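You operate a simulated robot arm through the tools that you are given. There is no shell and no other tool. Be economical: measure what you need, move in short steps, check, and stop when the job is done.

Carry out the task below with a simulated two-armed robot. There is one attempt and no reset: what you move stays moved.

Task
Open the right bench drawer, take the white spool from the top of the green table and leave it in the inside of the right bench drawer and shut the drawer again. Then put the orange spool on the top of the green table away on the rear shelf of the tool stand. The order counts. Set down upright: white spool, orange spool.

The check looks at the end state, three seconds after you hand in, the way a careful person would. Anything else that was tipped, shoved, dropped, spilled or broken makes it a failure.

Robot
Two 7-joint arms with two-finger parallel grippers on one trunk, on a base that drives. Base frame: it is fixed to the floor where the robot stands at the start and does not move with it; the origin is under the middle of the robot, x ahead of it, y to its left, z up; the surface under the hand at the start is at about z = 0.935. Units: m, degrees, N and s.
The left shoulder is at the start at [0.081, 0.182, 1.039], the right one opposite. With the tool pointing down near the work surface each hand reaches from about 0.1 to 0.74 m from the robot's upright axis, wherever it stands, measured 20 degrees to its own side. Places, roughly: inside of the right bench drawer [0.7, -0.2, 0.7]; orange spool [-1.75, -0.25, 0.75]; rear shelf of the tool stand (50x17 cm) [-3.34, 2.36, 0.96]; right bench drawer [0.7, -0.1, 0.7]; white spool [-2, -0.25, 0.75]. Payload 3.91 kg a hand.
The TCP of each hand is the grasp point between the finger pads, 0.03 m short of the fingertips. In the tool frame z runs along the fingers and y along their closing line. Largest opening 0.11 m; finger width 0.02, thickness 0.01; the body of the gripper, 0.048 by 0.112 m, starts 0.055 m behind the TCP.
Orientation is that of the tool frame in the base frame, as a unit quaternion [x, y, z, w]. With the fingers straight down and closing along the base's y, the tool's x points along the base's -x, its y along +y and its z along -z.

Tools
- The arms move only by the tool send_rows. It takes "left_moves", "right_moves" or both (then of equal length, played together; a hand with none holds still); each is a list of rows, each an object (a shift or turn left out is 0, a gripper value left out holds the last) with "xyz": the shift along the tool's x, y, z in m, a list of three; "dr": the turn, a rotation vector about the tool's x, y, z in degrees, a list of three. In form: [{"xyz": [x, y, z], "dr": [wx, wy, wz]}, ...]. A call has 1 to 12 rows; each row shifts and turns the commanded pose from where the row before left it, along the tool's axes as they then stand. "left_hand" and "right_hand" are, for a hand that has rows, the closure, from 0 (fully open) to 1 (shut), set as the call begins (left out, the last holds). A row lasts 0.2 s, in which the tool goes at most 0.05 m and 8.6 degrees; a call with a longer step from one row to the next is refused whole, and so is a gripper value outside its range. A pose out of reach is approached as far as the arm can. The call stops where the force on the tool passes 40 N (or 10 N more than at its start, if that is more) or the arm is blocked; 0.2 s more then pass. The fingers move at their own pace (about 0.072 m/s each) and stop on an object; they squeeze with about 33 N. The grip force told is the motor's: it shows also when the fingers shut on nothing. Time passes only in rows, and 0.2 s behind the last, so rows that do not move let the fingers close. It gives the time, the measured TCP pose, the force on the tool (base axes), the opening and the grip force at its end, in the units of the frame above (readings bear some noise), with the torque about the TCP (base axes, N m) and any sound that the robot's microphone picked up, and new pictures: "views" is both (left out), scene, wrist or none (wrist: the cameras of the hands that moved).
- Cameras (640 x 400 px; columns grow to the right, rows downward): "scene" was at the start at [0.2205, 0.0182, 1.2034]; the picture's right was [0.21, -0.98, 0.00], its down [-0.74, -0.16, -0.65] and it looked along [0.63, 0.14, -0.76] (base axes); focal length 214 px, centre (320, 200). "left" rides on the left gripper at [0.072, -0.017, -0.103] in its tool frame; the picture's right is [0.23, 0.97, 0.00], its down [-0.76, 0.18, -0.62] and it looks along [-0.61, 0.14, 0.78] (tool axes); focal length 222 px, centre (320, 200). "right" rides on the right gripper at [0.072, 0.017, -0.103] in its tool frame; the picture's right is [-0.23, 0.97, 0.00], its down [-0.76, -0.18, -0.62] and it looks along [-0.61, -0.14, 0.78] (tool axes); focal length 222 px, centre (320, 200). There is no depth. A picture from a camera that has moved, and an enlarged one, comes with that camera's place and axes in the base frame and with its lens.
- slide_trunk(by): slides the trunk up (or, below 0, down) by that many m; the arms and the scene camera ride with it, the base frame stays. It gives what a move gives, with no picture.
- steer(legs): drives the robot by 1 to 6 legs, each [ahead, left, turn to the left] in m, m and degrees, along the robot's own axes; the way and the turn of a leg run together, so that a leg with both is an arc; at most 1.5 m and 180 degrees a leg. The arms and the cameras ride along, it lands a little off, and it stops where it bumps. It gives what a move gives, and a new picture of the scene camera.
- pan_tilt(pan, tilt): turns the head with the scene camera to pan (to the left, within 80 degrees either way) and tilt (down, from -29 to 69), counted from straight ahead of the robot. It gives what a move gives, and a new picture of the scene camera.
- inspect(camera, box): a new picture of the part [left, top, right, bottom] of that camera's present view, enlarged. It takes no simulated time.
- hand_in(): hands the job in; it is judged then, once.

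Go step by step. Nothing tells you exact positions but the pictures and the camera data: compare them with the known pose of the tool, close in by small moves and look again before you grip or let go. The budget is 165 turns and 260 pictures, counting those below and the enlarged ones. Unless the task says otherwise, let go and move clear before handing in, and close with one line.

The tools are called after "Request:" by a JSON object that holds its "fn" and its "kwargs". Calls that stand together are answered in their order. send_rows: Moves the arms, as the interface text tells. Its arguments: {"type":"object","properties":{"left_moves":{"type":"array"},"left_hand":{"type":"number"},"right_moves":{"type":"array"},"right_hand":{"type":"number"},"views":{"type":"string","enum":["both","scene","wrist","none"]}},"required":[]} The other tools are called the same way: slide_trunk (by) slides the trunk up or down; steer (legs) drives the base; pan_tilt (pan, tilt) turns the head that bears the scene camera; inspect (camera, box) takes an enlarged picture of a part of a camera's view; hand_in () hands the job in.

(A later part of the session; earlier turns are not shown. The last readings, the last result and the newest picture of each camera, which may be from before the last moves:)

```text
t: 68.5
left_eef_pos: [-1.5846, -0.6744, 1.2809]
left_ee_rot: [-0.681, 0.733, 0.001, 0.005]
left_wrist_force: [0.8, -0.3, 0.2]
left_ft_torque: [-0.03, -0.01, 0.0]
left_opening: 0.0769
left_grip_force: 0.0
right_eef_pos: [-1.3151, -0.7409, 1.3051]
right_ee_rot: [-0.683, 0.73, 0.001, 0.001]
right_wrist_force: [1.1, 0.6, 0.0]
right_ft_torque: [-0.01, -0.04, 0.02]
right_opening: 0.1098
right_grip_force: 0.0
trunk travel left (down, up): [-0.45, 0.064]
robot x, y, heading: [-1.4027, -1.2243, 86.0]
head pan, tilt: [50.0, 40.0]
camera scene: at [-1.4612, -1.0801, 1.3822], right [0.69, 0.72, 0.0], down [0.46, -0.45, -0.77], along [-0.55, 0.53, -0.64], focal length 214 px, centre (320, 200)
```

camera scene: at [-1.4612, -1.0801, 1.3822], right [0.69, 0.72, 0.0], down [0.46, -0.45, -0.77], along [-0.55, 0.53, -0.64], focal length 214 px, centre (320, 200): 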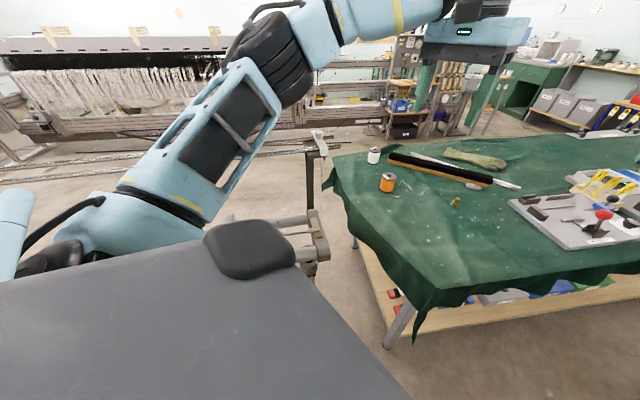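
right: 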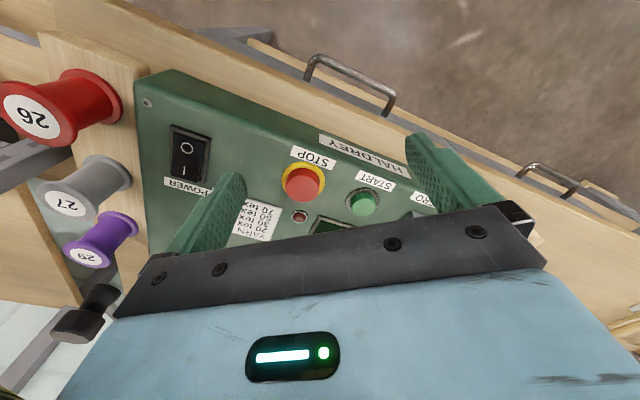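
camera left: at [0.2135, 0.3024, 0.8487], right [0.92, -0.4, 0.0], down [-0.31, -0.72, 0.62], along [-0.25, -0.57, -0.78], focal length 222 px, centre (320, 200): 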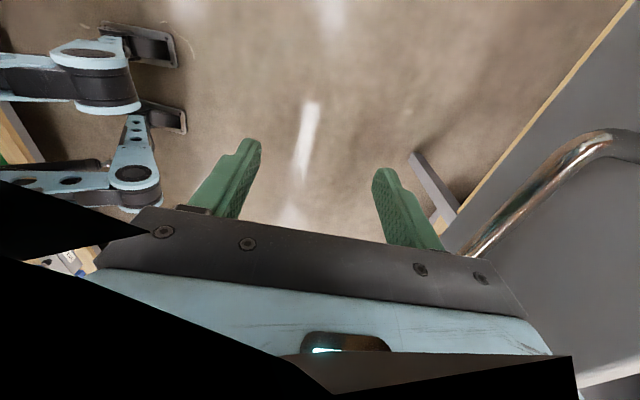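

Both spools stand at the far end of the table. Orange is about [−1.84, −0.28] and white about [−2.04, −0.11], roughly 0.75 m in from the near edge. I'll check whether the table's far side can be reached.

Request:
{"fn": "inspect", "kwargs": {"camera": "scene", "box": [300, 80, 540, 230]}}

Request:
{"fn": "pan_tilt", "kwargs": {"pan": 25, "tilt": 15}}

Request:
{"fn": "inspect", "kwargs": {"camera": "left", "box": [0, 0, 640, 400]}}

```text
2.67 times, centred on (420, 155) of scene
camera zoom: at [-1.4612, -1.0801, 1.3822], right [0.69, 0.72, 0.0], down [0.46, -0.45, -0.77], along [-0.55, 0.53, -0.64], focal length 572 px, centre (53, 320)
```

zoom: 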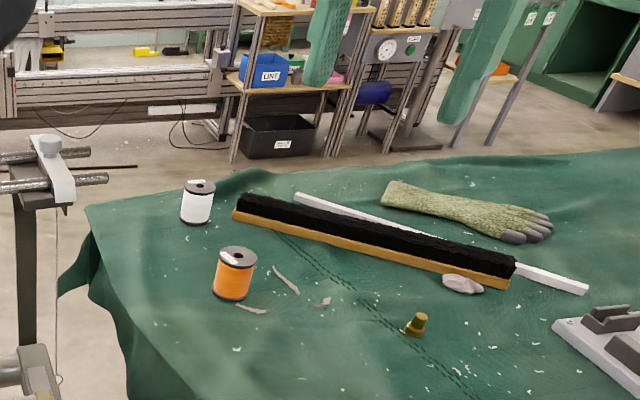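

```text
t: 69.4
left_eef_pos: [-1.5852, -0.674, 1.2798]
left_ee_rot: [-0.681, 0.733, 0.002, 0.005]
left_wrist_force: [-0.6, 0.0, 0.1]
left_ft_torque: [-0.01, 0.02, 0.03]
left_opening: 0.077
left_grip_force: 0.0
right_eef_pos: [-1.3169, -0.7407, 1.3037]
right_ee_rot: [-0.683, 0.73, 0.0, 0.002]
right_wrist_force: [-0.2, -0.6, 1.3]
right_ft_torque: [-0.02, -0.03, -0.03]
right_opening: 0.1101
right_grip_force: 0.1
trunk travel left (down, up): [-0.45, 0.064]
robot x, y, heading: [-1.4002, -1.2255, 86.1]
head pan, tilt: [25.0, 15.0]
camera scene: at [-1.4338, -1.052, 1.4217], right [0.93, 0.36, 0.0], down [0.09, -0.24, -0.97], along [-0.35, 0.9, -0.26], focal length 214 px, centre (320, 200)
```

scene: 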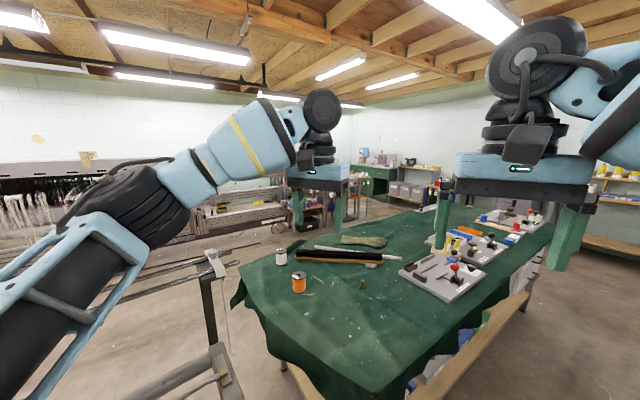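

```text
1.00 times, centred on (320, 200) of left (not enlarged: the box is as wide or as high as the picture)
camera zoom: at [-1.5749, -0.748, 1.3836], right [-0.99, -0.16, 0.0], down [-0.12, 0.77, 0.63], along [-0.09, 0.62, -0.78], focal length 222 px, centre (320, 200)
```

zoom: 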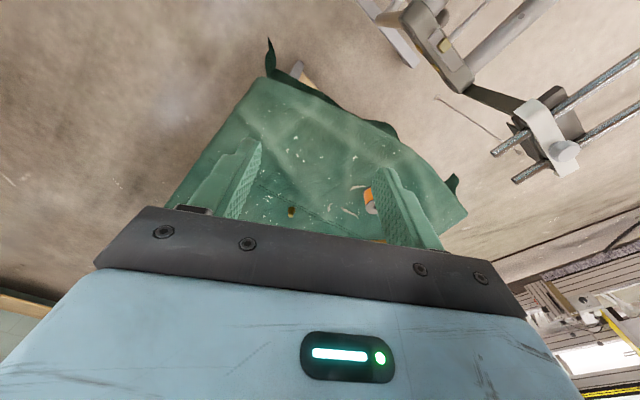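

There is open floor on the table's far side, so I'll go around its other end. First I turn back to heading −36° and strafe left along the aisle.

Request:
{"fn": "steer", "kwargs": {"legs": [[0, 0, -122], [0, 0.95, 0], [-0.08, 0.94, 0]]}}

Request:
{"fn": "pan_tilt", "kwargs": {"pan": 80, "tilt": 30}}

```text
t: 91.7
left_eef_pos: [0.2866, 0.1438, 1.2809]
left_ee_rot: [0.332, 0.943, -0.003, 0.003]
left_wrist_force: [-0.3, -0.1, 0.0]
left_ft_torque: [0.01, 0.0, 0.0]
left_opening: 0.0769
left_grip_force: 0.0
right_eef_pos: [0.0786, -0.0403, 1.3043]
right_ee_rot: [0.33, 0.944, -0.001, 0.001]
right_wrist_force: [-0.1, -0.4, 0.2]
right_ft_torque: [-0.04, 0.0, -0.04]
right_opening: 0.1099
right_grip_force: 0.0
trunk travel left (down, up): [-0.45, 0.064]
robot x, y, heading: [-0.269, 0.3138, -38.4]
head pan, tilt: [25.0, 15.0]
camera scene: at [-0.1124, 0.2373, 1.4218], right [-0.23, -0.97, 0.0], down [-0.25, 0.06, -0.97], along [0.94, -0.23, -0.26], focal length 214 px, centre (320, 200)
```

scene: 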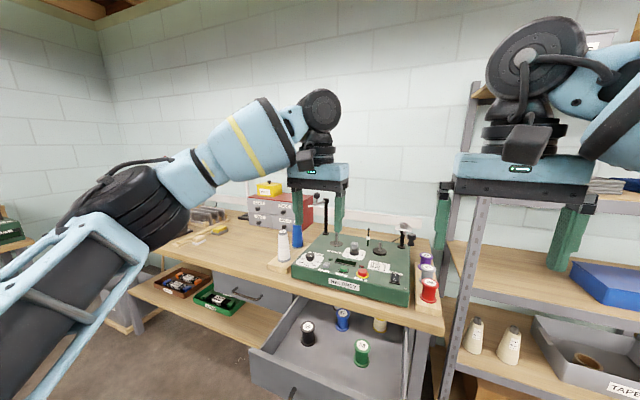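

```text
t: 93.0
left_eef_pos: [0.2859, 0.1435, 1.281]
left_ee_rot: [0.332, 0.943, -0.003, 0.004]
left_wrist_force: [0.6, -0.8, -0.7]
left_ft_torque: [0.0, 0.01, 0.03]
left_opening: 0.0768
left_grip_force: 0.0
right_eef_pos: [0.0795, -0.0395, 1.3035]
right_ee_rot: [0.33, 0.944, 0.0, 0.001]
right_wrist_force: [-0.3, 0.4, 0.5]
right_ft_torque: [-0.01, 0.01, -0.01]
right_opening: 0.1102
right_grip_force: 0.0
trunk travel left (down, up): [-0.45, 0.064]
robot x, y, heading: [-0.2673, 0.3098, -38.2]
head pan, tilt: [80.0, 30.0]
camera scene: at [-0.1353, 0.3189, 1.3976], right [0.66, -0.75, 0.0], down [-0.37, -0.33, -0.87], along [0.65, 0.57, -0.5], focal length 214 px, centre (320, 200)
```

scene: 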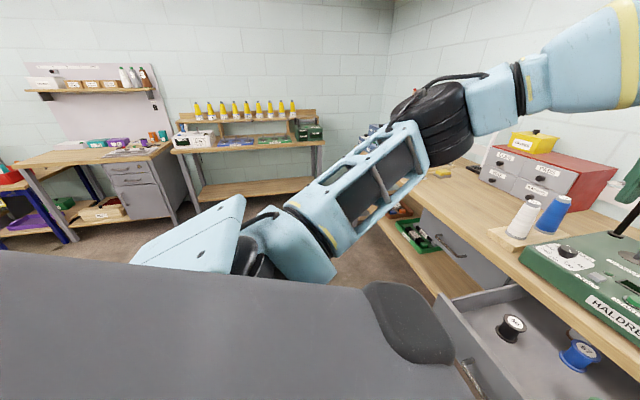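

Request:
{"fn": "steer", "kwargs": {"legs": [[-0.07, 0.3, 2], [-0.1, 0.9, 0]]}}

Request:
{"fn": "steer", "kwargs": {"legs": [[0, 0, 90]]}}

Request:
{"fn": "pan_tilt", "kwargs": {"pan": 70, "tilt": 30}}

```text
t: 104.0
left_eef_pos: [0.8826, 1.2021, 1.2797]
left_ee_rot: [0.325, 0.946, -0.003, 0.004]
left_wrist_force: [0.4, 0.0, 0.6]
left_ft_torque: [-0.01, 0.0, -0.03]
left_opening: 0.0771
left_grip_force: 0.0
right_eef_pos: [0.6769, 1.0158, 1.304]
right_ee_rot: [0.325, 0.946, 0.0, 0.001]
right_wrist_force: [-0.1, -0.6, 0.3]
right_ft_torque: [-0.02, -0.01, 0.01]
right_opening: 0.1102
right_grip_force: 0.1
trunk travel left (down, up): [-0.45, 0.064]
robot x, y, heading: [0.3257, 1.3667, -37.9]
head pan, tilt: [80.0, 30.0]
camera scene: at [0.4589, 1.3725, 1.3976], right [0.67, -0.74, 0.0], down [-0.37, -0.34, -0.87], along [0.64, 0.58, -0.5], focal length 214 px, centre (320, 200)
```

scene: 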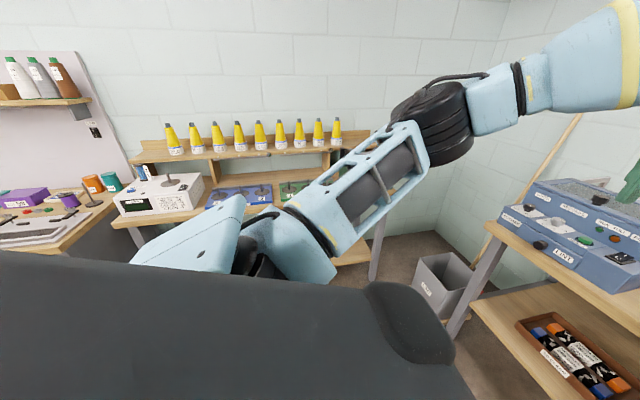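

```text
t: 108.2
left_eef_pos: [0.4996, 1.9143, 1.2806]
left_ee_rot: [-0.426, 0.905, 0.001, 0.004]
left_wrist_force: [-0.7, 0.7, 0.2]
left_ft_torque: [-0.01, 0.0, -0.01]
left_opening: 0.0766
left_grip_force: 0.1
right_eef_pos: [0.6796, 1.7038, 1.3045]
right_ee_rot: [-0.427, 0.904, 0.0, 0.0]
right_wrist_force: [-0.3, 0.1, -0.2]
right_ft_torque: [0.03, 0.01, 0.0]
right_opening: 0.11
right_grip_force: 0.1
trunk travel left (down, up): [-0.45, 0.064]
robot x, y, heading: [0.3282, 1.3628, 50.4]
head pan, tilt: [80.0, 30.0]
camera scene: at [0.3198, 1.4971, 1.3975], right [0.76, 0.65, 0.0], down [0.33, -0.38, -0.87], along [-0.56, 0.66, -0.5], focal length 214 px, centre (320, 200)
```

scene: 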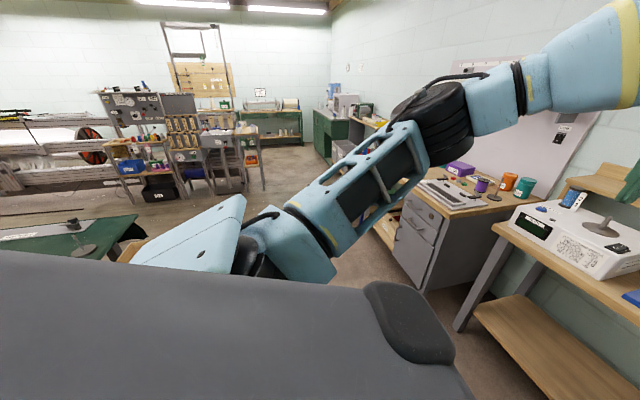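

```text
t: 108.9
left_eef_pos: [0.4994, 1.9135, 1.2796]
left_ee_rot: [-0.426, 0.905, 0.001, 0.005]
left_wrist_force: [-0.1, -0.6, -0.8]
left_ft_torque: [0.03, -0.01, 0.01]
left_opening: 0.0771
left_grip_force: 0.0
right_eef_pos: [0.6787, 1.7037, 1.3052]
right_ee_rot: [-0.427, 0.904, 0.0, 0.001]
right_wrist_force: [0.2, -0.1, -0.9]
right_ft_torque: [0.0, -0.03, 0.02]
right_opening: 0.1101
right_grip_force: 0.1
trunk travel left (down, up): [-0.45, 0.064]
robot x, y, heading: [0.3241, 1.3612, 50.6]
head pan, tilt: [70.0, 30.0]
camera scene: at [0.3326, 1.5063, 1.3976], right [0.86, 0.51, 0.0], down [0.26, -0.43, -0.87], along [-0.44, 0.74, -0.5], focal length 214 px, centre (320, 200)
```

scene: 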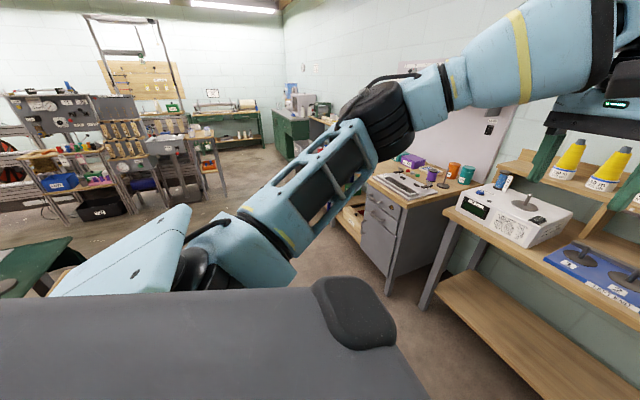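

I'm at the table's other end, whose far corner is about [−1.02, 1.57]. I'll turn to face along the table end and drive to the far side.

Request:
{"fn": "steer", "kwargs": {"legs": [[0, 0, 98]]}}

Request:
{"fn": "pan_tilt", "kwargs": {"pan": 0, "tilt": 30}}

```text
t: 113.4
left_eef_pos: [-0.2437, 1.4679, 1.2795]
left_ee_rot: [0.959, -0.282, -0.004, -0.004]
left_wrist_force: [0.5, 0.4, 0.4]
left_ft_torque: [0.0, -0.03, 0.02]
left_opening: 0.077
left_grip_force: 0.1
right_eef_pos: [-0.0562, 1.6707, 1.3038]
right_ee_rot: [0.96, -0.279, -0.002, 0.0]
right_wrist_force: [-0.9, -0.6, -1.0]
right_ft_torque: [-0.01, -0.01, 0.01]
right_opening: 0.1098
right_grip_force: 0.0
trunk travel left (down, up): [-0.45, 0.064]
robot x, y, heading: [0.3224, 1.3578, 147.7]
head pan, tilt: [70.0, 30.0]
camera scene: at [0.1827, 1.3534, 1.3975], right [-0.61, 0.79, 0.0], down [0.4, 0.3, -0.87], along [-0.69, -0.53, -0.5], focal length 214 px, centre (320, 200)
```

scene: 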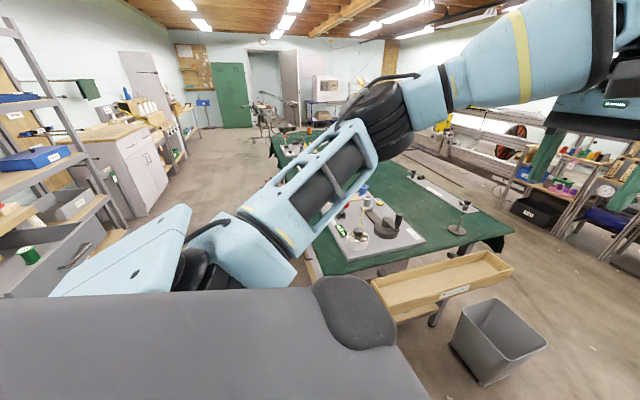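

```text
t: 114.8
left_eef_pos: [-0.2445, 1.4681, 1.2796]
left_ee_rot: [0.959, -0.282, -0.003, -0.003]
left_wrist_force: [-0.2, 0.3, 0.1]
left_ft_torque: [0.0, 0.02, -0.02]
left_opening: 0.0769
left_grip_force: 0.1
right_eef_pos: [-0.0576, 1.6711, 1.3048]
right_ee_rot: [0.96, -0.279, -0.002, 0.0]
right_wrist_force: [-0.1, 0.3, 0.4]
right_ft_torque: [-0.03, 0.02, 0.0]
right_opening: 0.1101
right_grip_force: 0.0
trunk travel left (down, up): [-0.45, 0.064]
robot x, y, heading: [0.3285, 1.3609, 147.7]
head pan, tilt: [0.0, 30.0]
camera scene: at [0.178, 1.457, 1.3975], right [0.54, 0.84, 0.0], down [0.42, -0.27, -0.87], along [-0.73, 0.46, -0.5], focal length 214 px, centre (320, 200)
```

scene: 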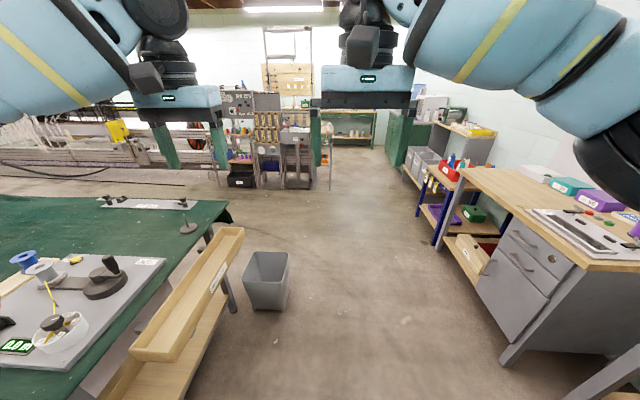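

A grey bin stands off the table's end, with a channel about 1.3 m wide to its right. I'll shift right and drive through the middle.

Request:
{"fn": "steer", "kwargs": {"legs": [[0, -0.32, 0], [0.8, 0, 0]]}}

```text
t: 122.0
left_eef_pos: [-0.7313, 2.1442, 1.2801]
left_ee_rot: [0.962, -0.275, -0.004, -0.003]
left_wrist_force: [-0.2, 0.6, -0.8]
left_ft_torque: [0.06, -0.02, 0.0]
left_opening: 0.0769
left_grip_force: 0.1
right_eef_pos: [-0.5479, 2.3493, 1.3044]
right_ee_rot: [0.962, -0.273, -0.001, 0.0]
right_wrist_force: [1.0, 0.0, -0.4]
right_ft_torque: [-0.01, -0.02, 0.02]
right_opening: 0.1099
right_grip_force: 0.1
trunk travel left (down, up): [-0.45, 0.064]
robot x, y, heading: [-0.1586, 2.0473, 148.5]
head pan, tilt: [0.0, 30.0]
camera scene: at [-0.309, 2.1394, 1.3976], right [0.52, 0.85, 0.0], down [0.43, -0.26, -0.87], along [-0.74, 0.45, -0.5], focal length 214 px, centre (320, 200)
```

scene: 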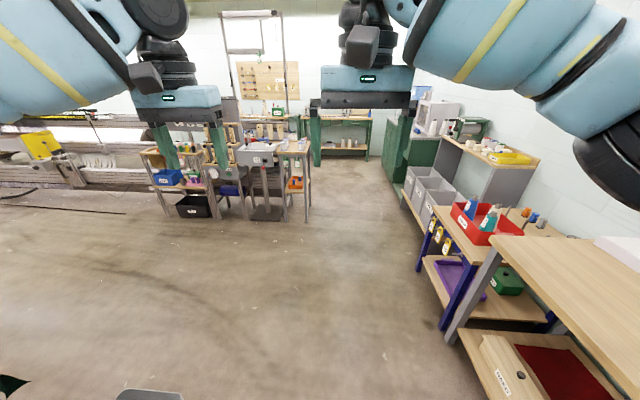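

Request:
{"fn": "steer", "kwargs": {"legs": [[1.05, 0, 0], [0, 0, 60]]}}

Request:
{"fn": "pan_tilt", "kwargs": {"pan": 45, "tilt": 30}}

```text
t: 130.0
left_eef_pos: [-1.3979, 2.11, 1.2793]
left_ee_rot: [0.964, 0.267, -0.005, 0.0]
left_wrist_force: [0.1, 0.1, 0.4]
left_ft_torque: [-0.02, 0.03, 0.0]
left_opening: 0.0768
left_grip_force: 0.0
right_eef_pos: [-1.499, 2.3681, 1.3052]
right_ee_rot: [0.963, 0.271, 0.0, 0.0]
right_wrist_force: [-0.1, 0.5, -0.4]
right_ft_torque: [-0.03, -0.01, 0.02]
right_opening: 0.1099
right_grip_force: 0.0
trunk travel left (down, up): [-0.45, 0.064]
robot x, y, heading: [-1.0521, 2.5712, -148.8]
head pan, tilt: [0.0, 30.0]
camera scene: at [-1.2011, 2.4852, 1.3975], right [-0.52, 0.85, 0.0], down [0.43, 0.26, -0.87], along [-0.74, -0.45, -0.5], focal length 214 px, centre (320, 200)
```

scene: 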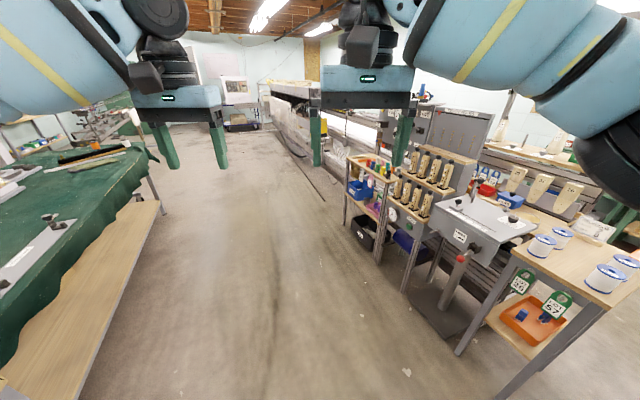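

```text
t: 131.1
left_eef_pos: [-1.3989, 2.1095, 1.2801]
left_ee_rot: [0.964, 0.267, -0.005, -0.001]
left_wrist_force: [0.5, 1.5, 0.7]
left_ft_torque: [0.01, 0.03, -0.02]
left_opening: 0.077
left_grip_force: 0.0
right_eef_pos: [-1.5001, 2.3677, 1.3038]
right_ee_rot: [0.963, 0.27, -0.001, 0.0]
right_wrist_force: [0.5, 1.0, 0.7]
right_ft_torque: [0.01, 0.0, -0.04]
right_opening: 0.1099
right_grip_force: 0.1
trunk travel left (down, up): [-0.45, 0.064]
robot x, y, heading: [-1.0515, 2.5766, -148.8]
head pan, tilt: [45.0, 30.0]
camera scene: at [-1.1453, 2.4444, 1.3975], right [-0.97, 0.24, 0.0], down [0.12, 0.49, -0.87], along [-0.21, -0.84, -0.5], focal length 214 px, centre (320, 200)
```

scene: 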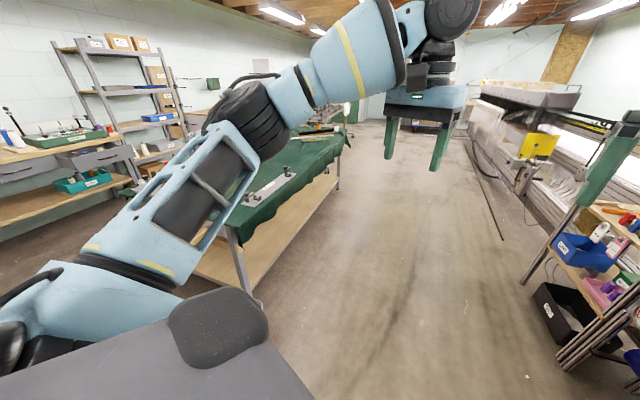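

The far side of the table is clear. I'll turn parallel to the table and drive along it toward the spools.

Request:
{"fn": "steer", "kwargs": {"legs": [[0, 0, 26], [1.3, 0, 0]]}}

Request:
{"fn": "pan_tilt", "kwargs": {"pan": 15, "tilt": 35}}

```text
t: 139.0
left_eef_pos: [-1.8768, 0.9135, 1.2802]
left_ee_rot: [0.881, 0.473, -0.005, 0.001]
left_wrist_force: [-0.4, -0.5, 0.5]
left_ft_torque: [-0.01, 0.0, -0.01]
left_opening: 0.0769
left_grip_force: 0.0
right_eef_pos: [-2.077, 1.1043, 1.3055]
right_ee_rot: [0.88, 0.475, 0.0, 0.001]
right_wrist_force: [-0.3, -0.5, 0.3]
right_ft_torque: [-0.02, -0.01, 0.0]
right_opening: 0.1101
right_grip_force: 0.0
trunk travel left (down, up): [-0.45, 0.064]
robot x, y, heading: [-1.7621, 1.4828, -123.3]
head pan, tilt: [45.0, 30.0]
camera scene: at [-1.7908, 1.3245, 1.3976], right [-0.98, -0.2, 0.0], down [-0.1, 0.49, -0.87], along [0.18, -0.85, -0.5], focal length 214 px, centre (320, 200)
```

scene: 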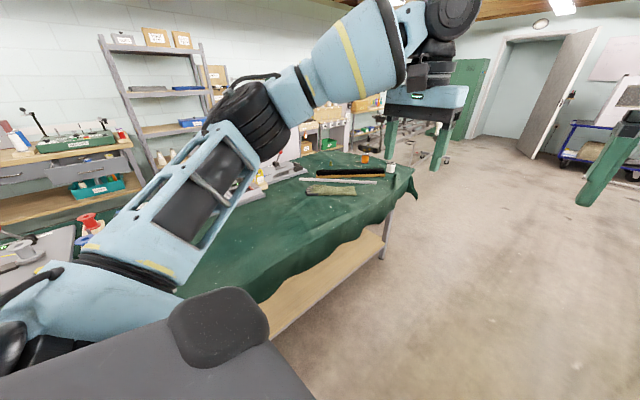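

```text
t: 139.9
left_eef_pos: [-1.8764, 0.9133, 1.2802]
left_ee_rot: [0.881, 0.473, -0.004, 0.0]
left_wrist_force: [-0.2, 0.3, 0.5]
left_ft_torque: [0.03, -0.01, 0.01]
left_opening: 0.0769
left_grip_force: 0.1
right_eef_pos: [-2.0782, 1.1033, 1.3044]
right_ee_rot: [0.88, 0.475, -0.001, 0.001]
right_wrist_force: [0.6, 1.5, 0.3]
right_ft_torque: [-0.01, -0.01, -0.04]
right_opening: 0.1099
right_grip_force: 0.1
trunk travel left (down, up): [-0.45, 0.064]
robot x, y, heading: [-1.7633, 1.4811, -123.0]
head pan, tilt: [15.0, 35.0]
camera scene: at [-1.8367, 1.3294, 1.3898], right [-0.95, 0.31, 0.0], down [0.18, 0.54, -0.82], along [-0.26, -0.78, -0.57], focal length 214 px, centre (320, 200)
```

scene: 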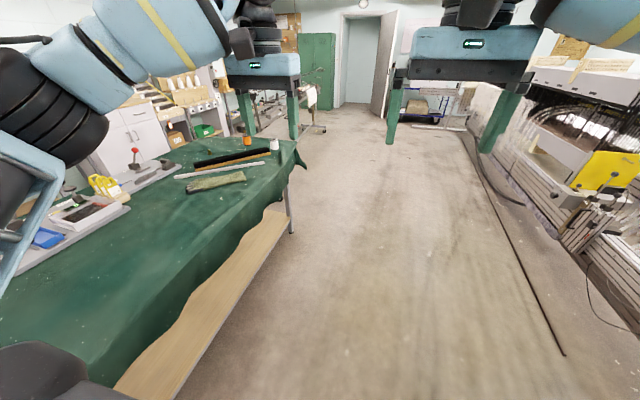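

Request:
{"fn": "steer", "kwargs": {"legs": [[1.2, 0, 0], [0, 0, 90]]}}

Request:
{"fn": "pan_tilt", "kwargs": {"pan": -15, "tilt": 45}}

```text
t: 149.8
left_eef_pos: [-1.8532, 0.36, 1.2802]
left_ee_rot: [0.296, 0.955, -0.003, 0.004]
left_wrist_force: [-0.1, 0.1, -0.3]
left_ft_torque: [0.01, -0.01, 0.06]
left_opening: 0.0771
left_grip_force: 0.1
right_eef_pos: [-2.0451, 0.1627, 1.3045]
right_ee_rot: [0.294, 0.956, -0.001, 0.002]
right_wrist_force: [-0.2, -0.1, -1.2]
right_ft_torque: [0.06, -0.01, -0.03]
right_opening: 0.1101
right_grip_force: 0.0
trunk travel left (down, up): [-0.45, 0.064]
robot x, y, heading: [-2.4186, 0.4811, -34.4]
head pan, tilt: [15.0, 35.0]
camera scene: at [-2.2655, 0.4093, 1.3898], right [-0.33, -0.94, 0.0], down [-0.54, 0.19, -0.82], along [0.77, -0.27, -0.57], focal length 214 px, centre (320, 200)
```

scene: 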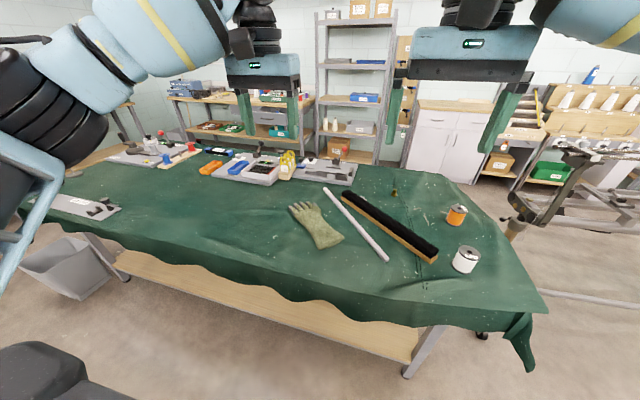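

```text
t: 150.7
left_eef_pos: [-1.8523, 0.36, 1.2805]
left_ee_rot: [0.296, 0.955, -0.002, 0.003]
left_wrist_force: [0.5, 0.6, 0.2]
left_ft_torque: [-0.02, -0.05, 0.02]
left_opening: 0.0772
left_grip_force: 0.0
right_eef_pos: [-2.0443, 0.1632, 1.3039]
right_ee_rot: [0.294, 0.956, 0.0, 0.001]
right_wrist_force: [0.8, 0.7, -0.1]
right_ft_torque: [-0.01, 0.02, 0.01]
right_opening: 0.11
right_grip_force: 0.1
trunk travel left (down, up): [-0.45, 0.064]
robot x, y, heading: [-2.4216, 0.4819, -34.1]
head pan, tilt: [-15.0, 45.0]
camera scene: at [-2.2955, 0.3768, 1.375], right [-0.76, -0.65, 0.0], down [-0.46, 0.53, -0.71], along [0.46, -0.53, -0.71], focal length 214 px, centre (320, 200)
```

scene: 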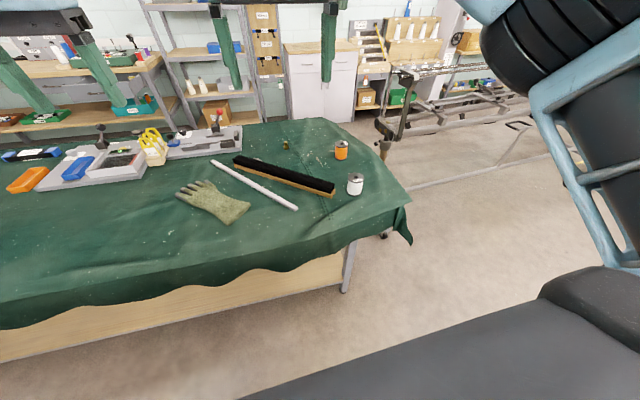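

All views agree on the table top at z≈0.80, with white at about [−2.00, −0.175] and orange at about [−1.81, −0.33]. I'll move the base closer and lower the trunk.

Request:
{"fn": "steer", "kwargs": {"legs": [[0.17, -0.1, 0]]}}

Request:
{"fn": "slide_trunk", "kwargs": {"by": -0.22}}

Request:
{"fn": "send_rows", "kwargs": {"right_moves": [{"xyz": [-0.015, -0.045, 0]}, {"xyz": [-0.015, -0.045, 0]}, {"xyz": [-0.015, -0.045, 0]}, {"xyz": [0, -0.02, 0]}], "views": "both"}}

```text
t: 152.3
left_eef_pos: [-1.763, 0.1839, 1.2813]
left_ee_rot: [0.293, 0.956, -0.003, 0.004]
left_wrist_force: [-0.7, -0.3, 0.4]
left_ft_torque: [0.03, 0.02, -0.02]
left_opening: 0.0768
left_grip_force: 0.1
right_eef_pos: [-1.9551, -0.0152, 1.305]
right_ee_rot: [0.29, 0.957, -0.001, 0.001]
right_wrist_force: [-0.4, 0.1, 0.0]
right_ft_torque: [-0.02, 0.0, 0.03]
right_opening: 0.11
right_grip_force: 0.1
trunk travel left (down, up): [-0.45, 0.064]
robot x, y, heading: [-2.3285, 0.2997, -33.6]
head pan, tilt: [-15.0, 45.0]
camera scene: at [-2.2065, 0.197, 1.375], right [-0.75, -0.66, 0.0], down [-0.47, 0.53, -0.71], along [0.47, -0.53, -0.71], focal length 214 px, centre (320, 200)
```

scene: 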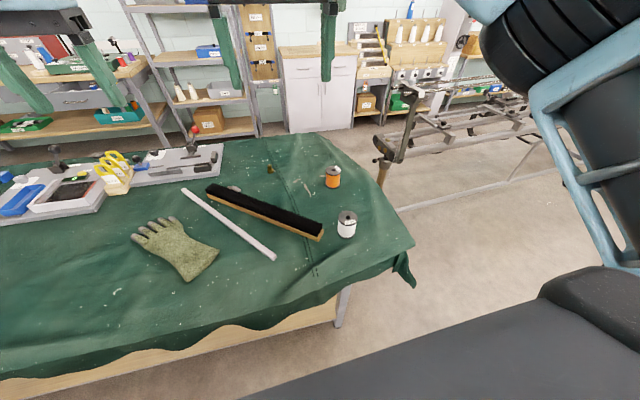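

```text
t: 154.7
left_eef_pos: [-1.7628, 0.1842, 1.0603]
left_ee_rot: [0.293, 0.956, -0.002, 0.004]
left_wrist_force: [-0.1, 0.9, -0.2]
left_ft_torque: [-0.02, -0.02, 0.01]
left_opening: 0.0771
left_grip_force: 0.0
right_eef_pos: [-1.9548, -0.016, 1.085]
right_ee_rot: [0.29, 0.957, -0.001, 0.001]
right_wrist_force: [-0.1, -0.7, 0.1]
right_ft_torque: [0.0, 0.01, 0.02]
right_opening: 0.1102
right_grip_force: 0.1
trunk travel left (down, up): [-0.23, 0.284]
robot x, y, heading: [-2.3315, 0.3042, -33.6]
head pan, tilt: [-15.0, 45.0]
```

```text
t: 155.7
left_eef_pos: [-1.7622, 0.183, 1.061]
left_ee_rot: [0.294, 0.956, -0.003, 0.005]
left_wrist_force: [0.4, -0.3, 0.5]
left_ft_torque: [0.03, -0.03, 0.0]
left_opening: 0.0767
left_grip_force: 0.1
right_eef_pos: [-2.0047, -0.1682, 1.0819]
right_ee_rot: [0.289, 0.957, 0.0, 0.001]
right_wrist_force: [-0.8, 0.2, 0.4]
right_ft_torque: [-0.01, -0.01, -0.02]
right_opening: 0.1099
right_grip_force: 0.1
trunk travel left (down, up): [-0.23, 0.284]
robot x, y, heading: [-2.3291, 0.3027, -33.7]
head pan, tilt: [-15.0, 45.0]
camera scene: at [-2.1388, 0.1515, 1.1381], right [-0.75, -0.66, 0.0], down [-0.47, 0.53, -0.71], along [0.47, -0.53, -0.71], focal length 214 px, centre (320, 200)
camera right: at [-2.0529, -0.1143, 1.1864], right [0.73, 0.68, 0.0], down [0.53, -0.57, 0.62], along [0.43, -0.46, -0.78], focal length 222 px, centre (320, 200)
```

scene: 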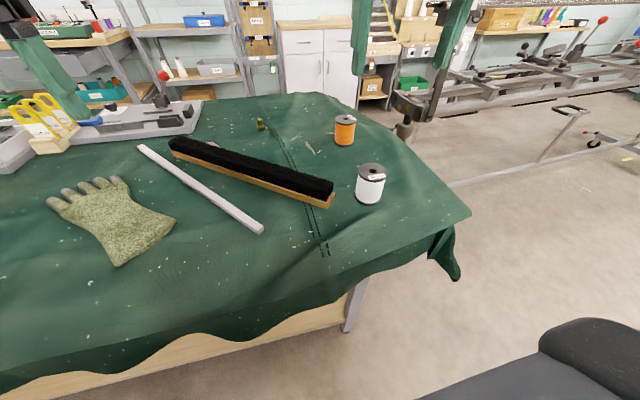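
right: 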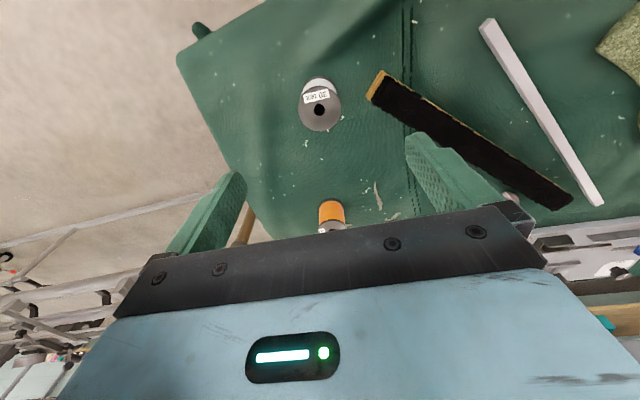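

White stands at about [−1.99, −0.178] with its top near 0.873. I'll centre over it, descend to just above it, and look.

Request:
{"fn": "send_rows", "kwargs": {"right_moves": [{"xyz": [-0.015, -0.002, 0.03]}, {"xyz": [0, 0, 0.045]}, {"xyz": [0, 0, 0.045]}, {"xyz": [0, 0, 0.045]}, {}], "views": "both"}}

```text
t: 156.9
left_eef_pos: [-1.7629, 0.1847, 1.0612]
left_ee_rot: [0.293, 0.956, -0.002, 0.004]
left_wrist_force: [0.2, 0.6, 0.2]
left_ft_torque: [0.0, 0.0, -0.03]
left_opening: 0.0771
left_grip_force: 0.0
right_eef_pos: [-1.9905, -0.1769, 0.9161]
right_ee_rot: [0.29, 0.957, -0.001, 0.002]
right_wrist_force: [0.6, 0.2, 0.1]
right_ft_torque: [0.01, 0.0, -0.01]
right_opening: 0.1101
right_grip_force: 0.0
trunk travel left (down, up): [-0.23, 0.284]
robot x, y, heading: [-2.3298, 0.3003, -33.6]
head pan, tilt: [-15.0, 45.0]
camera scene: at [-2.1387, 0.1518, 1.1382], right [-0.75, -0.66, 0.0], down [-0.47, 0.53, -0.71], along [0.47, -0.53, -0.71], focal length 214 px, centre (320, 200)
camera right: at [-2.0411, -0.1245, 1.0191], right [0.73, 0.68, 0.0], down [0.53, -0.57, 0.63], along [0.43, -0.46, -0.78], focal length 222 px, centre (320, 200)
```

scene: 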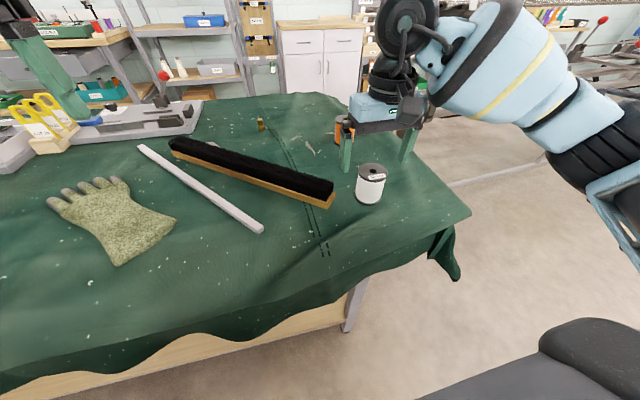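
right: 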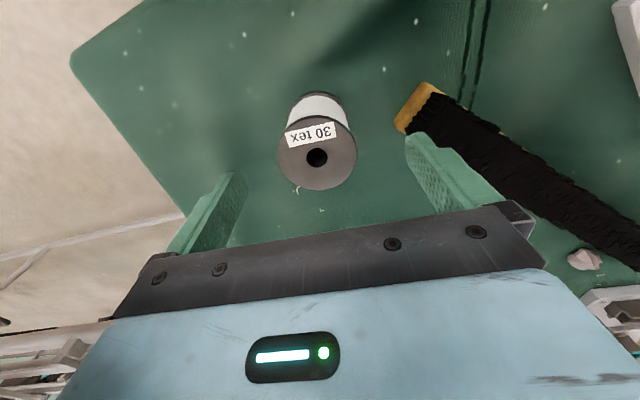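

The spool is centred, but the brush's wooden end is close to one finger. I'll narrow the opening to about 0.077 m before going down.

Request:
{"fn": "send_rows", "kwargs": {"right_moves": [{}, {}, {"xyz": [0, 0, 0.035]}, {"xyz": [0, 0, 0.03]}, {"xyz": [0, 0, 0.012]}, {}], "right_hand": 0.3, "views": "both"}}

```text
t: 158.3
left_eef_pos: [-1.7624, 0.1847, 1.0606]
left_ee_rot: [0.293, 0.956, -0.003, 0.004]
left_wrist_force: [-0.6, -0.4, -0.8]
left_ft_torque: [0.0, 0.02, 0.02]
left_opening: 0.0767
left_grip_force: 0.0
right_eef_pos: [-1.9918, -0.18, 0.8413]
right_ee_rot: [0.291, 0.957, 0.0, 0.0]
right_wrist_force: [-1.0, -0.3, -0.3]
right_ft_torque: [0.01, -0.03, 0.02]
right_opening: 0.0771
right_grip_force: 0.0
trunk travel left (down, up): [-0.23, 0.284]
robot x, y, heading: [-2.329, 0.3012, -33.3]
head pan, tilt: [-15.0, 45.0]
camera scene: at [-2.1386, 0.1516, 1.1381], right [-0.75, -0.66, 0.0], down [-0.47, 0.53, -0.71], along [0.47, -0.53, -0.71], focal length 214 px, centre (320, 200)
camera right: at [-2.0404, -0.1271, 0.9448], right [0.73, 0.68, 0.0], down [0.53, -0.57, 0.62], along [0.43, -0.46, -0.78], focal length 222 px, centre (320, 200)
```

scene: 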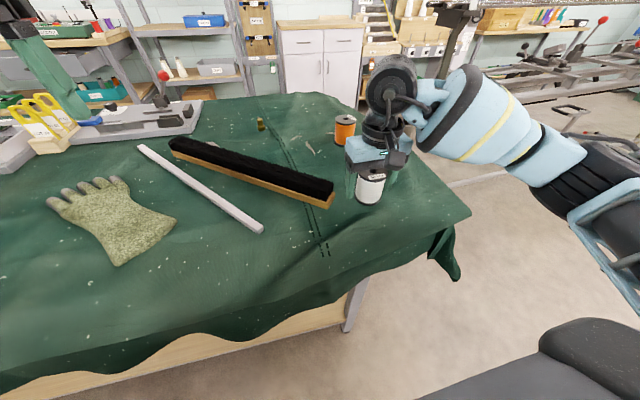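
right: 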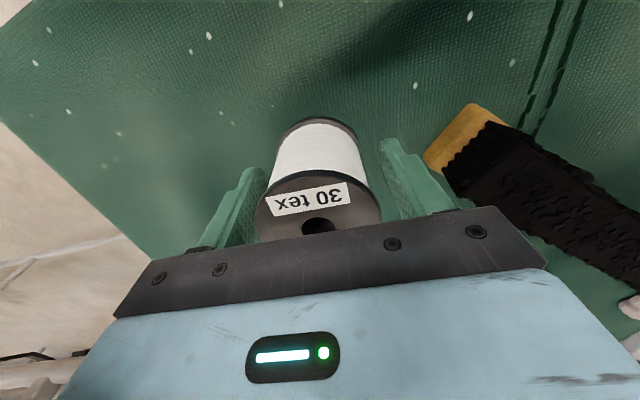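

The spool sits between the fingers, so I close on it.

Request:
{"fn": "send_rows", "kwargs": {"right_moves": [{}, {}, {}, {}], "right_hand": 1, "views": "none"}}

Request:
{"fn": "send_rows", "kwargs": {"right_moves": [{"xyz": [0, 0, -0.03]}, {"xyz": [0, 0, -0.04]}, {"xyz": [0, 0, -0.04]}, {"xyz": [0, 0, -0.04]}, {"xyz": [0, 0, -0.04]}], "views": "both"}}

```text
t: 159.3
left_eef_pos: [-1.7616, 0.1841, 1.0608]
left_ee_rot: [0.293, 0.956, -0.003, 0.003]
left_wrist_force: [0.5, -0.3, 0.7]
left_ft_torque: [-0.02, 0.01, -0.02]
left_opening: 0.0769
left_grip_force: 0.1
right_eef_pos: [-1.9902, -0.1794, 0.8409]
right_ee_rot: [0.289, 0.957, 0.0, 0.001]
right_wrist_force: [-0.3, -0.2, 0.1]
right_ft_torque: [-0.05, 0.02, -0.03]
right_opening: 0.0575
right_grip_force: 32.7
trunk travel left (down, up): [-0.23, 0.284]
robot x, y, heading: [-2.3342, 0.302, -33.6]
head pan, tilt: [-15.0, 45.0]
```

```text
t: 160.5
left_eef_pos: [-1.7612, 0.1839, 1.0601]
left_ee_rot: [0.293, 0.956, -0.003, 0.003]
left_wrist_force: [-0.5, 0.0, 0.0]
left_ft_torque: [-0.02, 0.01, -0.02]
left_opening: 0.0772
left_grip_force: 0.0
right_eef_pos: [-1.9904, -0.1775, 1.0309]
right_ee_rot: [0.29, 0.957, 0.0, 0.001]
right_wrist_force: [-0.5, -0.2, 0.4]
right_ft_torque: [-0.02, -0.03, 0.02]
right_opening: 0.0
right_grip_force: 32.7
trunk travel left (down, up): [-0.23, 0.284]
robot x, y, heading: [-2.3277, 0.3026, -34.0]
head pan, tilt: [-15.0, 45.0]
camera scene: at [-2.1389, 0.1522, 1.1382], right [-0.75, -0.66, 0.0], down [-0.47, 0.53, -0.71], along [0.47, -0.53, -0.71], focal length 214 px, centre (320, 200)
camera right: at [-2.0415, -0.1252, 1.1337], right [0.73, 0.68, 0.0], down [0.53, -0.57, 0.62], along [0.43, -0.46, -0.78], focal length 222 px, centre (320, 200)
```

scene: 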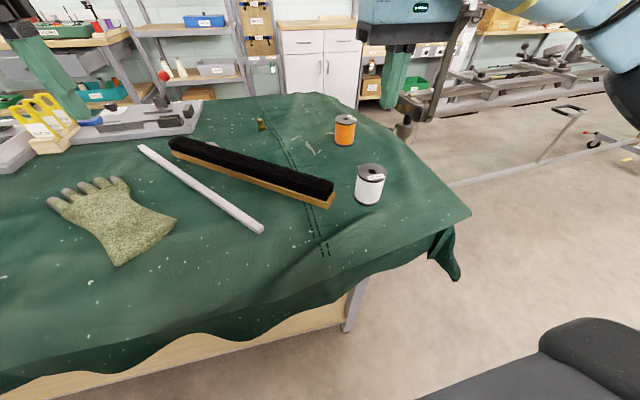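
right: 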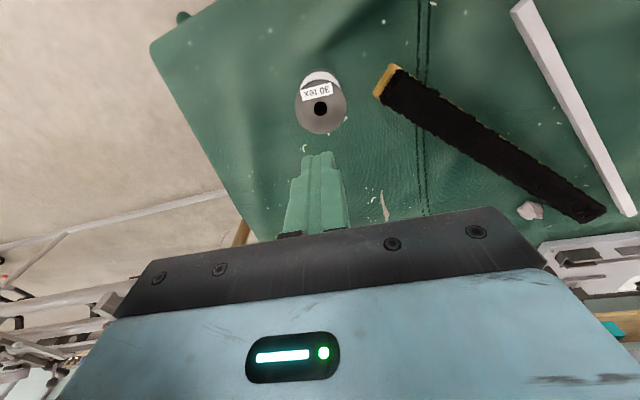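

The fingers slipped off, but the spool is still standing in place. I'll look closely at it before I regrip.

Request:
{"fn": "inspect", "kwargs": {"camera": "scene", "box": [310, 140, 430, 215]}}

Request:
{"fn": "inspect", "kwargs": {"camera": "right", "box": [250, 40, 390, 140]}}

```text
5.33 times, centred on (370, 178) of scene
camera zoom: at [-2.1389, 0.1522, 1.1382], right [-0.75, -0.66, 0.0], down [-0.47, 0.53, -0.71], along [0.47, -0.53, -0.71], focal length 1144 px, centre (53, 320)
```

zoom: 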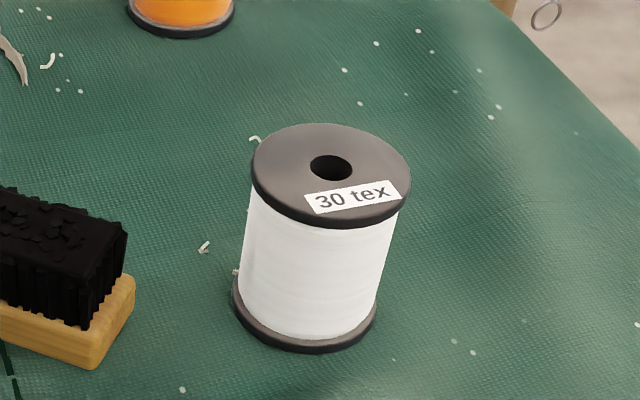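

```text
4.00 times, centred on (320, 90) of right
camera zoom: at [-2.0415, -0.1252, 1.1337], right [0.73, 0.68, 0.0], down [0.53, -0.57, 0.62], along [0.43, -0.46, -0.78], focal length 888 px, centre (320, 640)
```

zoom: 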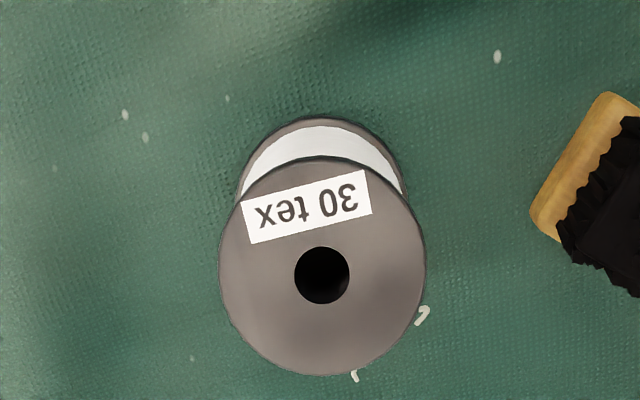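

The spool is a flanged reel with its top at 0.87 and base at 0.795. I'll regrip lower so both flanges are held, then lift slowly.

Request:
{"fn": "send_rows", "kwargs": {"right_moves": [{}, {}, {}, {"xyz": [-0.003, 0, 0.045]}, {"xyz": [0, 0, 0.045]}, {"xyz": [0, 0, 0.045]}, {"xyz": [0, 0, 0.04]}, {"xyz": [0, 0, 0.01]}, {"xyz": [0, 0, 0.01]}, {"xyz": [0, 0, 0.007]}, {}], "right_hand": 0.3, "views": "wrist"}}

```text
t: 162.9
left_eef_pos: [-1.7638, 0.1841, 1.0598]
left_ee_rot: [0.294, 0.956, -0.002, 0.003]
left_wrist_force: [-0.2, 0.6, -0.5]
left_ft_torque: [0.0, 0.01, -0.01]
left_opening: 0.077
left_grip_force: 0.1
right_eef_pos: [-1.9898, -0.1802, 0.8304]
right_ee_rot: [0.289, 0.957, 0.0, 0.001]
right_wrist_force: [1.1, 0.4, -0.5]
right_ft_torque: [-0.03, 0.03, -0.04]
right_opening: 0.0772
right_grip_force: 0.1
trunk travel left (down, up): [-0.23, 0.284]
robot x, y, heading: [-2.3249, 0.2963, -34.0]
head pan, tilt: [-15.0, 45.0]
camera right: at [-2.0396, -0.128, 0.9333], right [0.73, 0.68, 0.0], down [0.53, -0.57, 0.62], along [0.43, -0.46, -0.78], focal length 222 px, centre (320, 200)
```

right: 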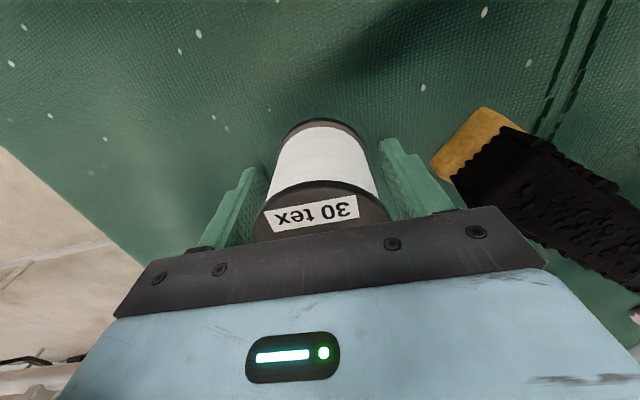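

Request:
{"fn": "send_rows", "kwargs": {"right_moves": [{"xyz": [0, 0, 0.004]}, {}], "views": "none"}}

Request:
{"fn": "send_rows", "kwargs": {"right_moves": [{}, {}, {}, {}, {}, {"xyz": [0, 0, -0.003]}, {"xyz": [0, 0, -0.004]}, {"xyz": [0, 0, -0.004]}, {}], "right_hand": 1, "views": "wrist"}}

```text
t: 163.5
left_eef_pos: [-1.7634, 0.1849, 1.0628]
left_ee_rot: [0.293, 0.956, -0.004, 0.004]
left_wrist_force: [-0.2, 0.0, -0.1]
left_ft_torque: [0.03, -0.02, -0.03]
left_opening: 0.0771
left_grip_force: 0.1
right_eef_pos: [-1.9891, -0.1802, 0.8308]
right_ee_rot: [0.291, 0.957, -0.002, 0.005]
right_wrist_force: [-1.6, -1.2, 34.1]
right_ft_torque: [-0.89, 1.02, 0.08]
right_opening: 0.0773
right_grip_force: 0.6
trunk travel left (down, up): [-0.23, 0.284]
robot x, y, heading: [-2.3284, 0.2989, -33.6]
head pan, tilt: [-15.0, 45.0]
```

```text
t: 165.5
left_eef_pos: [-1.7619, 0.1828, 1.0597]
left_ee_rot: [0.293, 0.956, -0.003, 0.003]
left_wrist_force: [0.4, 0.7, 0.5]
left_ft_torque: [0.0, -0.04, -0.01]
left_opening: 0.0773
left_grip_force: 0.1
right_eef_pos: [-1.9895, -0.1802, 0.8357]
right_ee_rot: [0.291, 0.957, 0.0, 0.0]
right_wrist_force: [0.2, -0.6, -0.7]
right_ft_torque: [0.01, 0.0, 0.02]
right_opening: 0.0575
right_grip_force: 32.8
trunk travel left (down, up): [-0.23, 0.284]
robot x, y, heading: [-2.3292, 0.304, -33.9]
head pan, tilt: [-15.0, 45.0]
camera right: at [-2.0395, -0.1287, 0.9389], right [0.73, 0.68, 0.0], down [0.54, -0.57, 0.62], along [0.43, -0.45, -0.78], focal length 222 px, centre (320, 200)
```

right: 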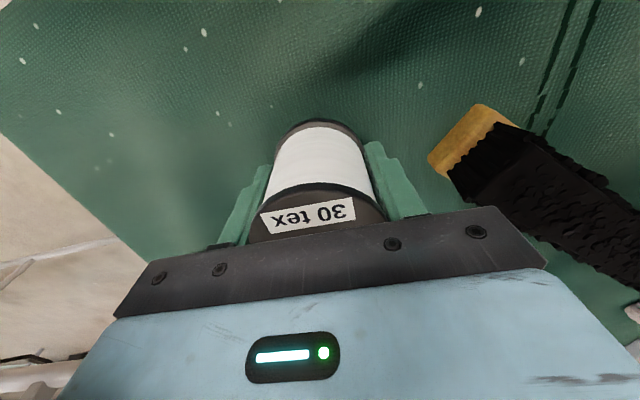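

The spool seems to come along with the hand this time. I'll lift slowly and look again.

Request:
{"fn": "send_rows", "kwargs": {"right_moves": [{"xyz": [0, 0, -0.005]}, {"xyz": [0, 0, -0.008]}, {"xyz": [0, 0, -0.01]}, {"xyz": [0, 0, -0.01]}, {}], "views": "both"}}

```text
t: 166.7
left_eef_pos: [-1.7622, 0.1825, 1.0605]
left_ee_rot: [0.294, 0.956, -0.004, 0.004]
left_wrist_force: [0.0, -0.4, 0.2]
left_ft_torque: [-0.01, 0.01, -0.01]
left_opening: 0.0771
left_grip_force: 0.2
right_eef_pos: [-1.9893, -0.1812, 0.8709]
right_ee_rot: [0.291, 0.957, -0.001, 0.001]
right_wrist_force: [0.3, -0.4, -1.0]
right_ft_torque: [-0.02, 0.03, -0.02]
right_opening: 0.0576
right_grip_force: 33.1
trunk travel left (down, up): [-0.23, 0.284]
robot x, y, heading: [-2.3325, 0.3038, -33.8]
head pan, tilt: [-15.0, 45.0]
camera scene: at [-2.1386, 0.1514, 1.1381], right [-0.75, -0.66, 0.0], down [-0.47, 0.53, -0.71], along [0.47, -0.53, -0.71], focal length 214 px, centre (320, 200)
camera right: at [-2.0391, -0.1287, 0.9736], right [0.73, 0.68, 0.0], down [0.53, -0.57, 0.62], along [0.43, -0.46, -0.78], focal length 222 px, centre (320, 200)
```

scene: 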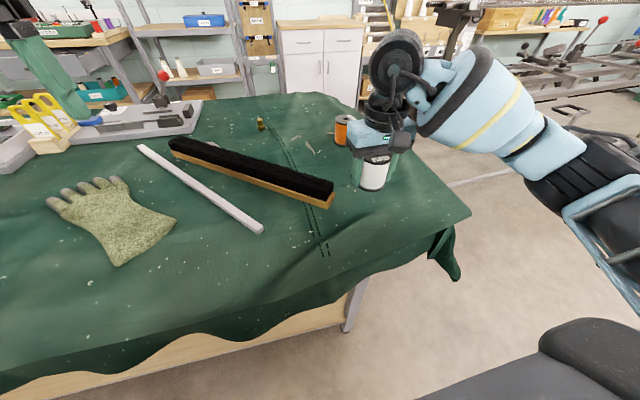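
right: 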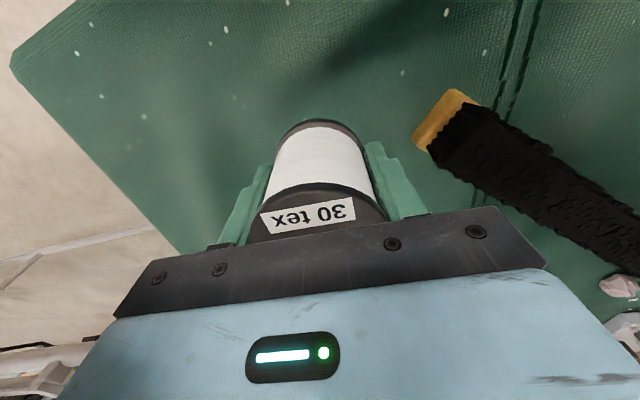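

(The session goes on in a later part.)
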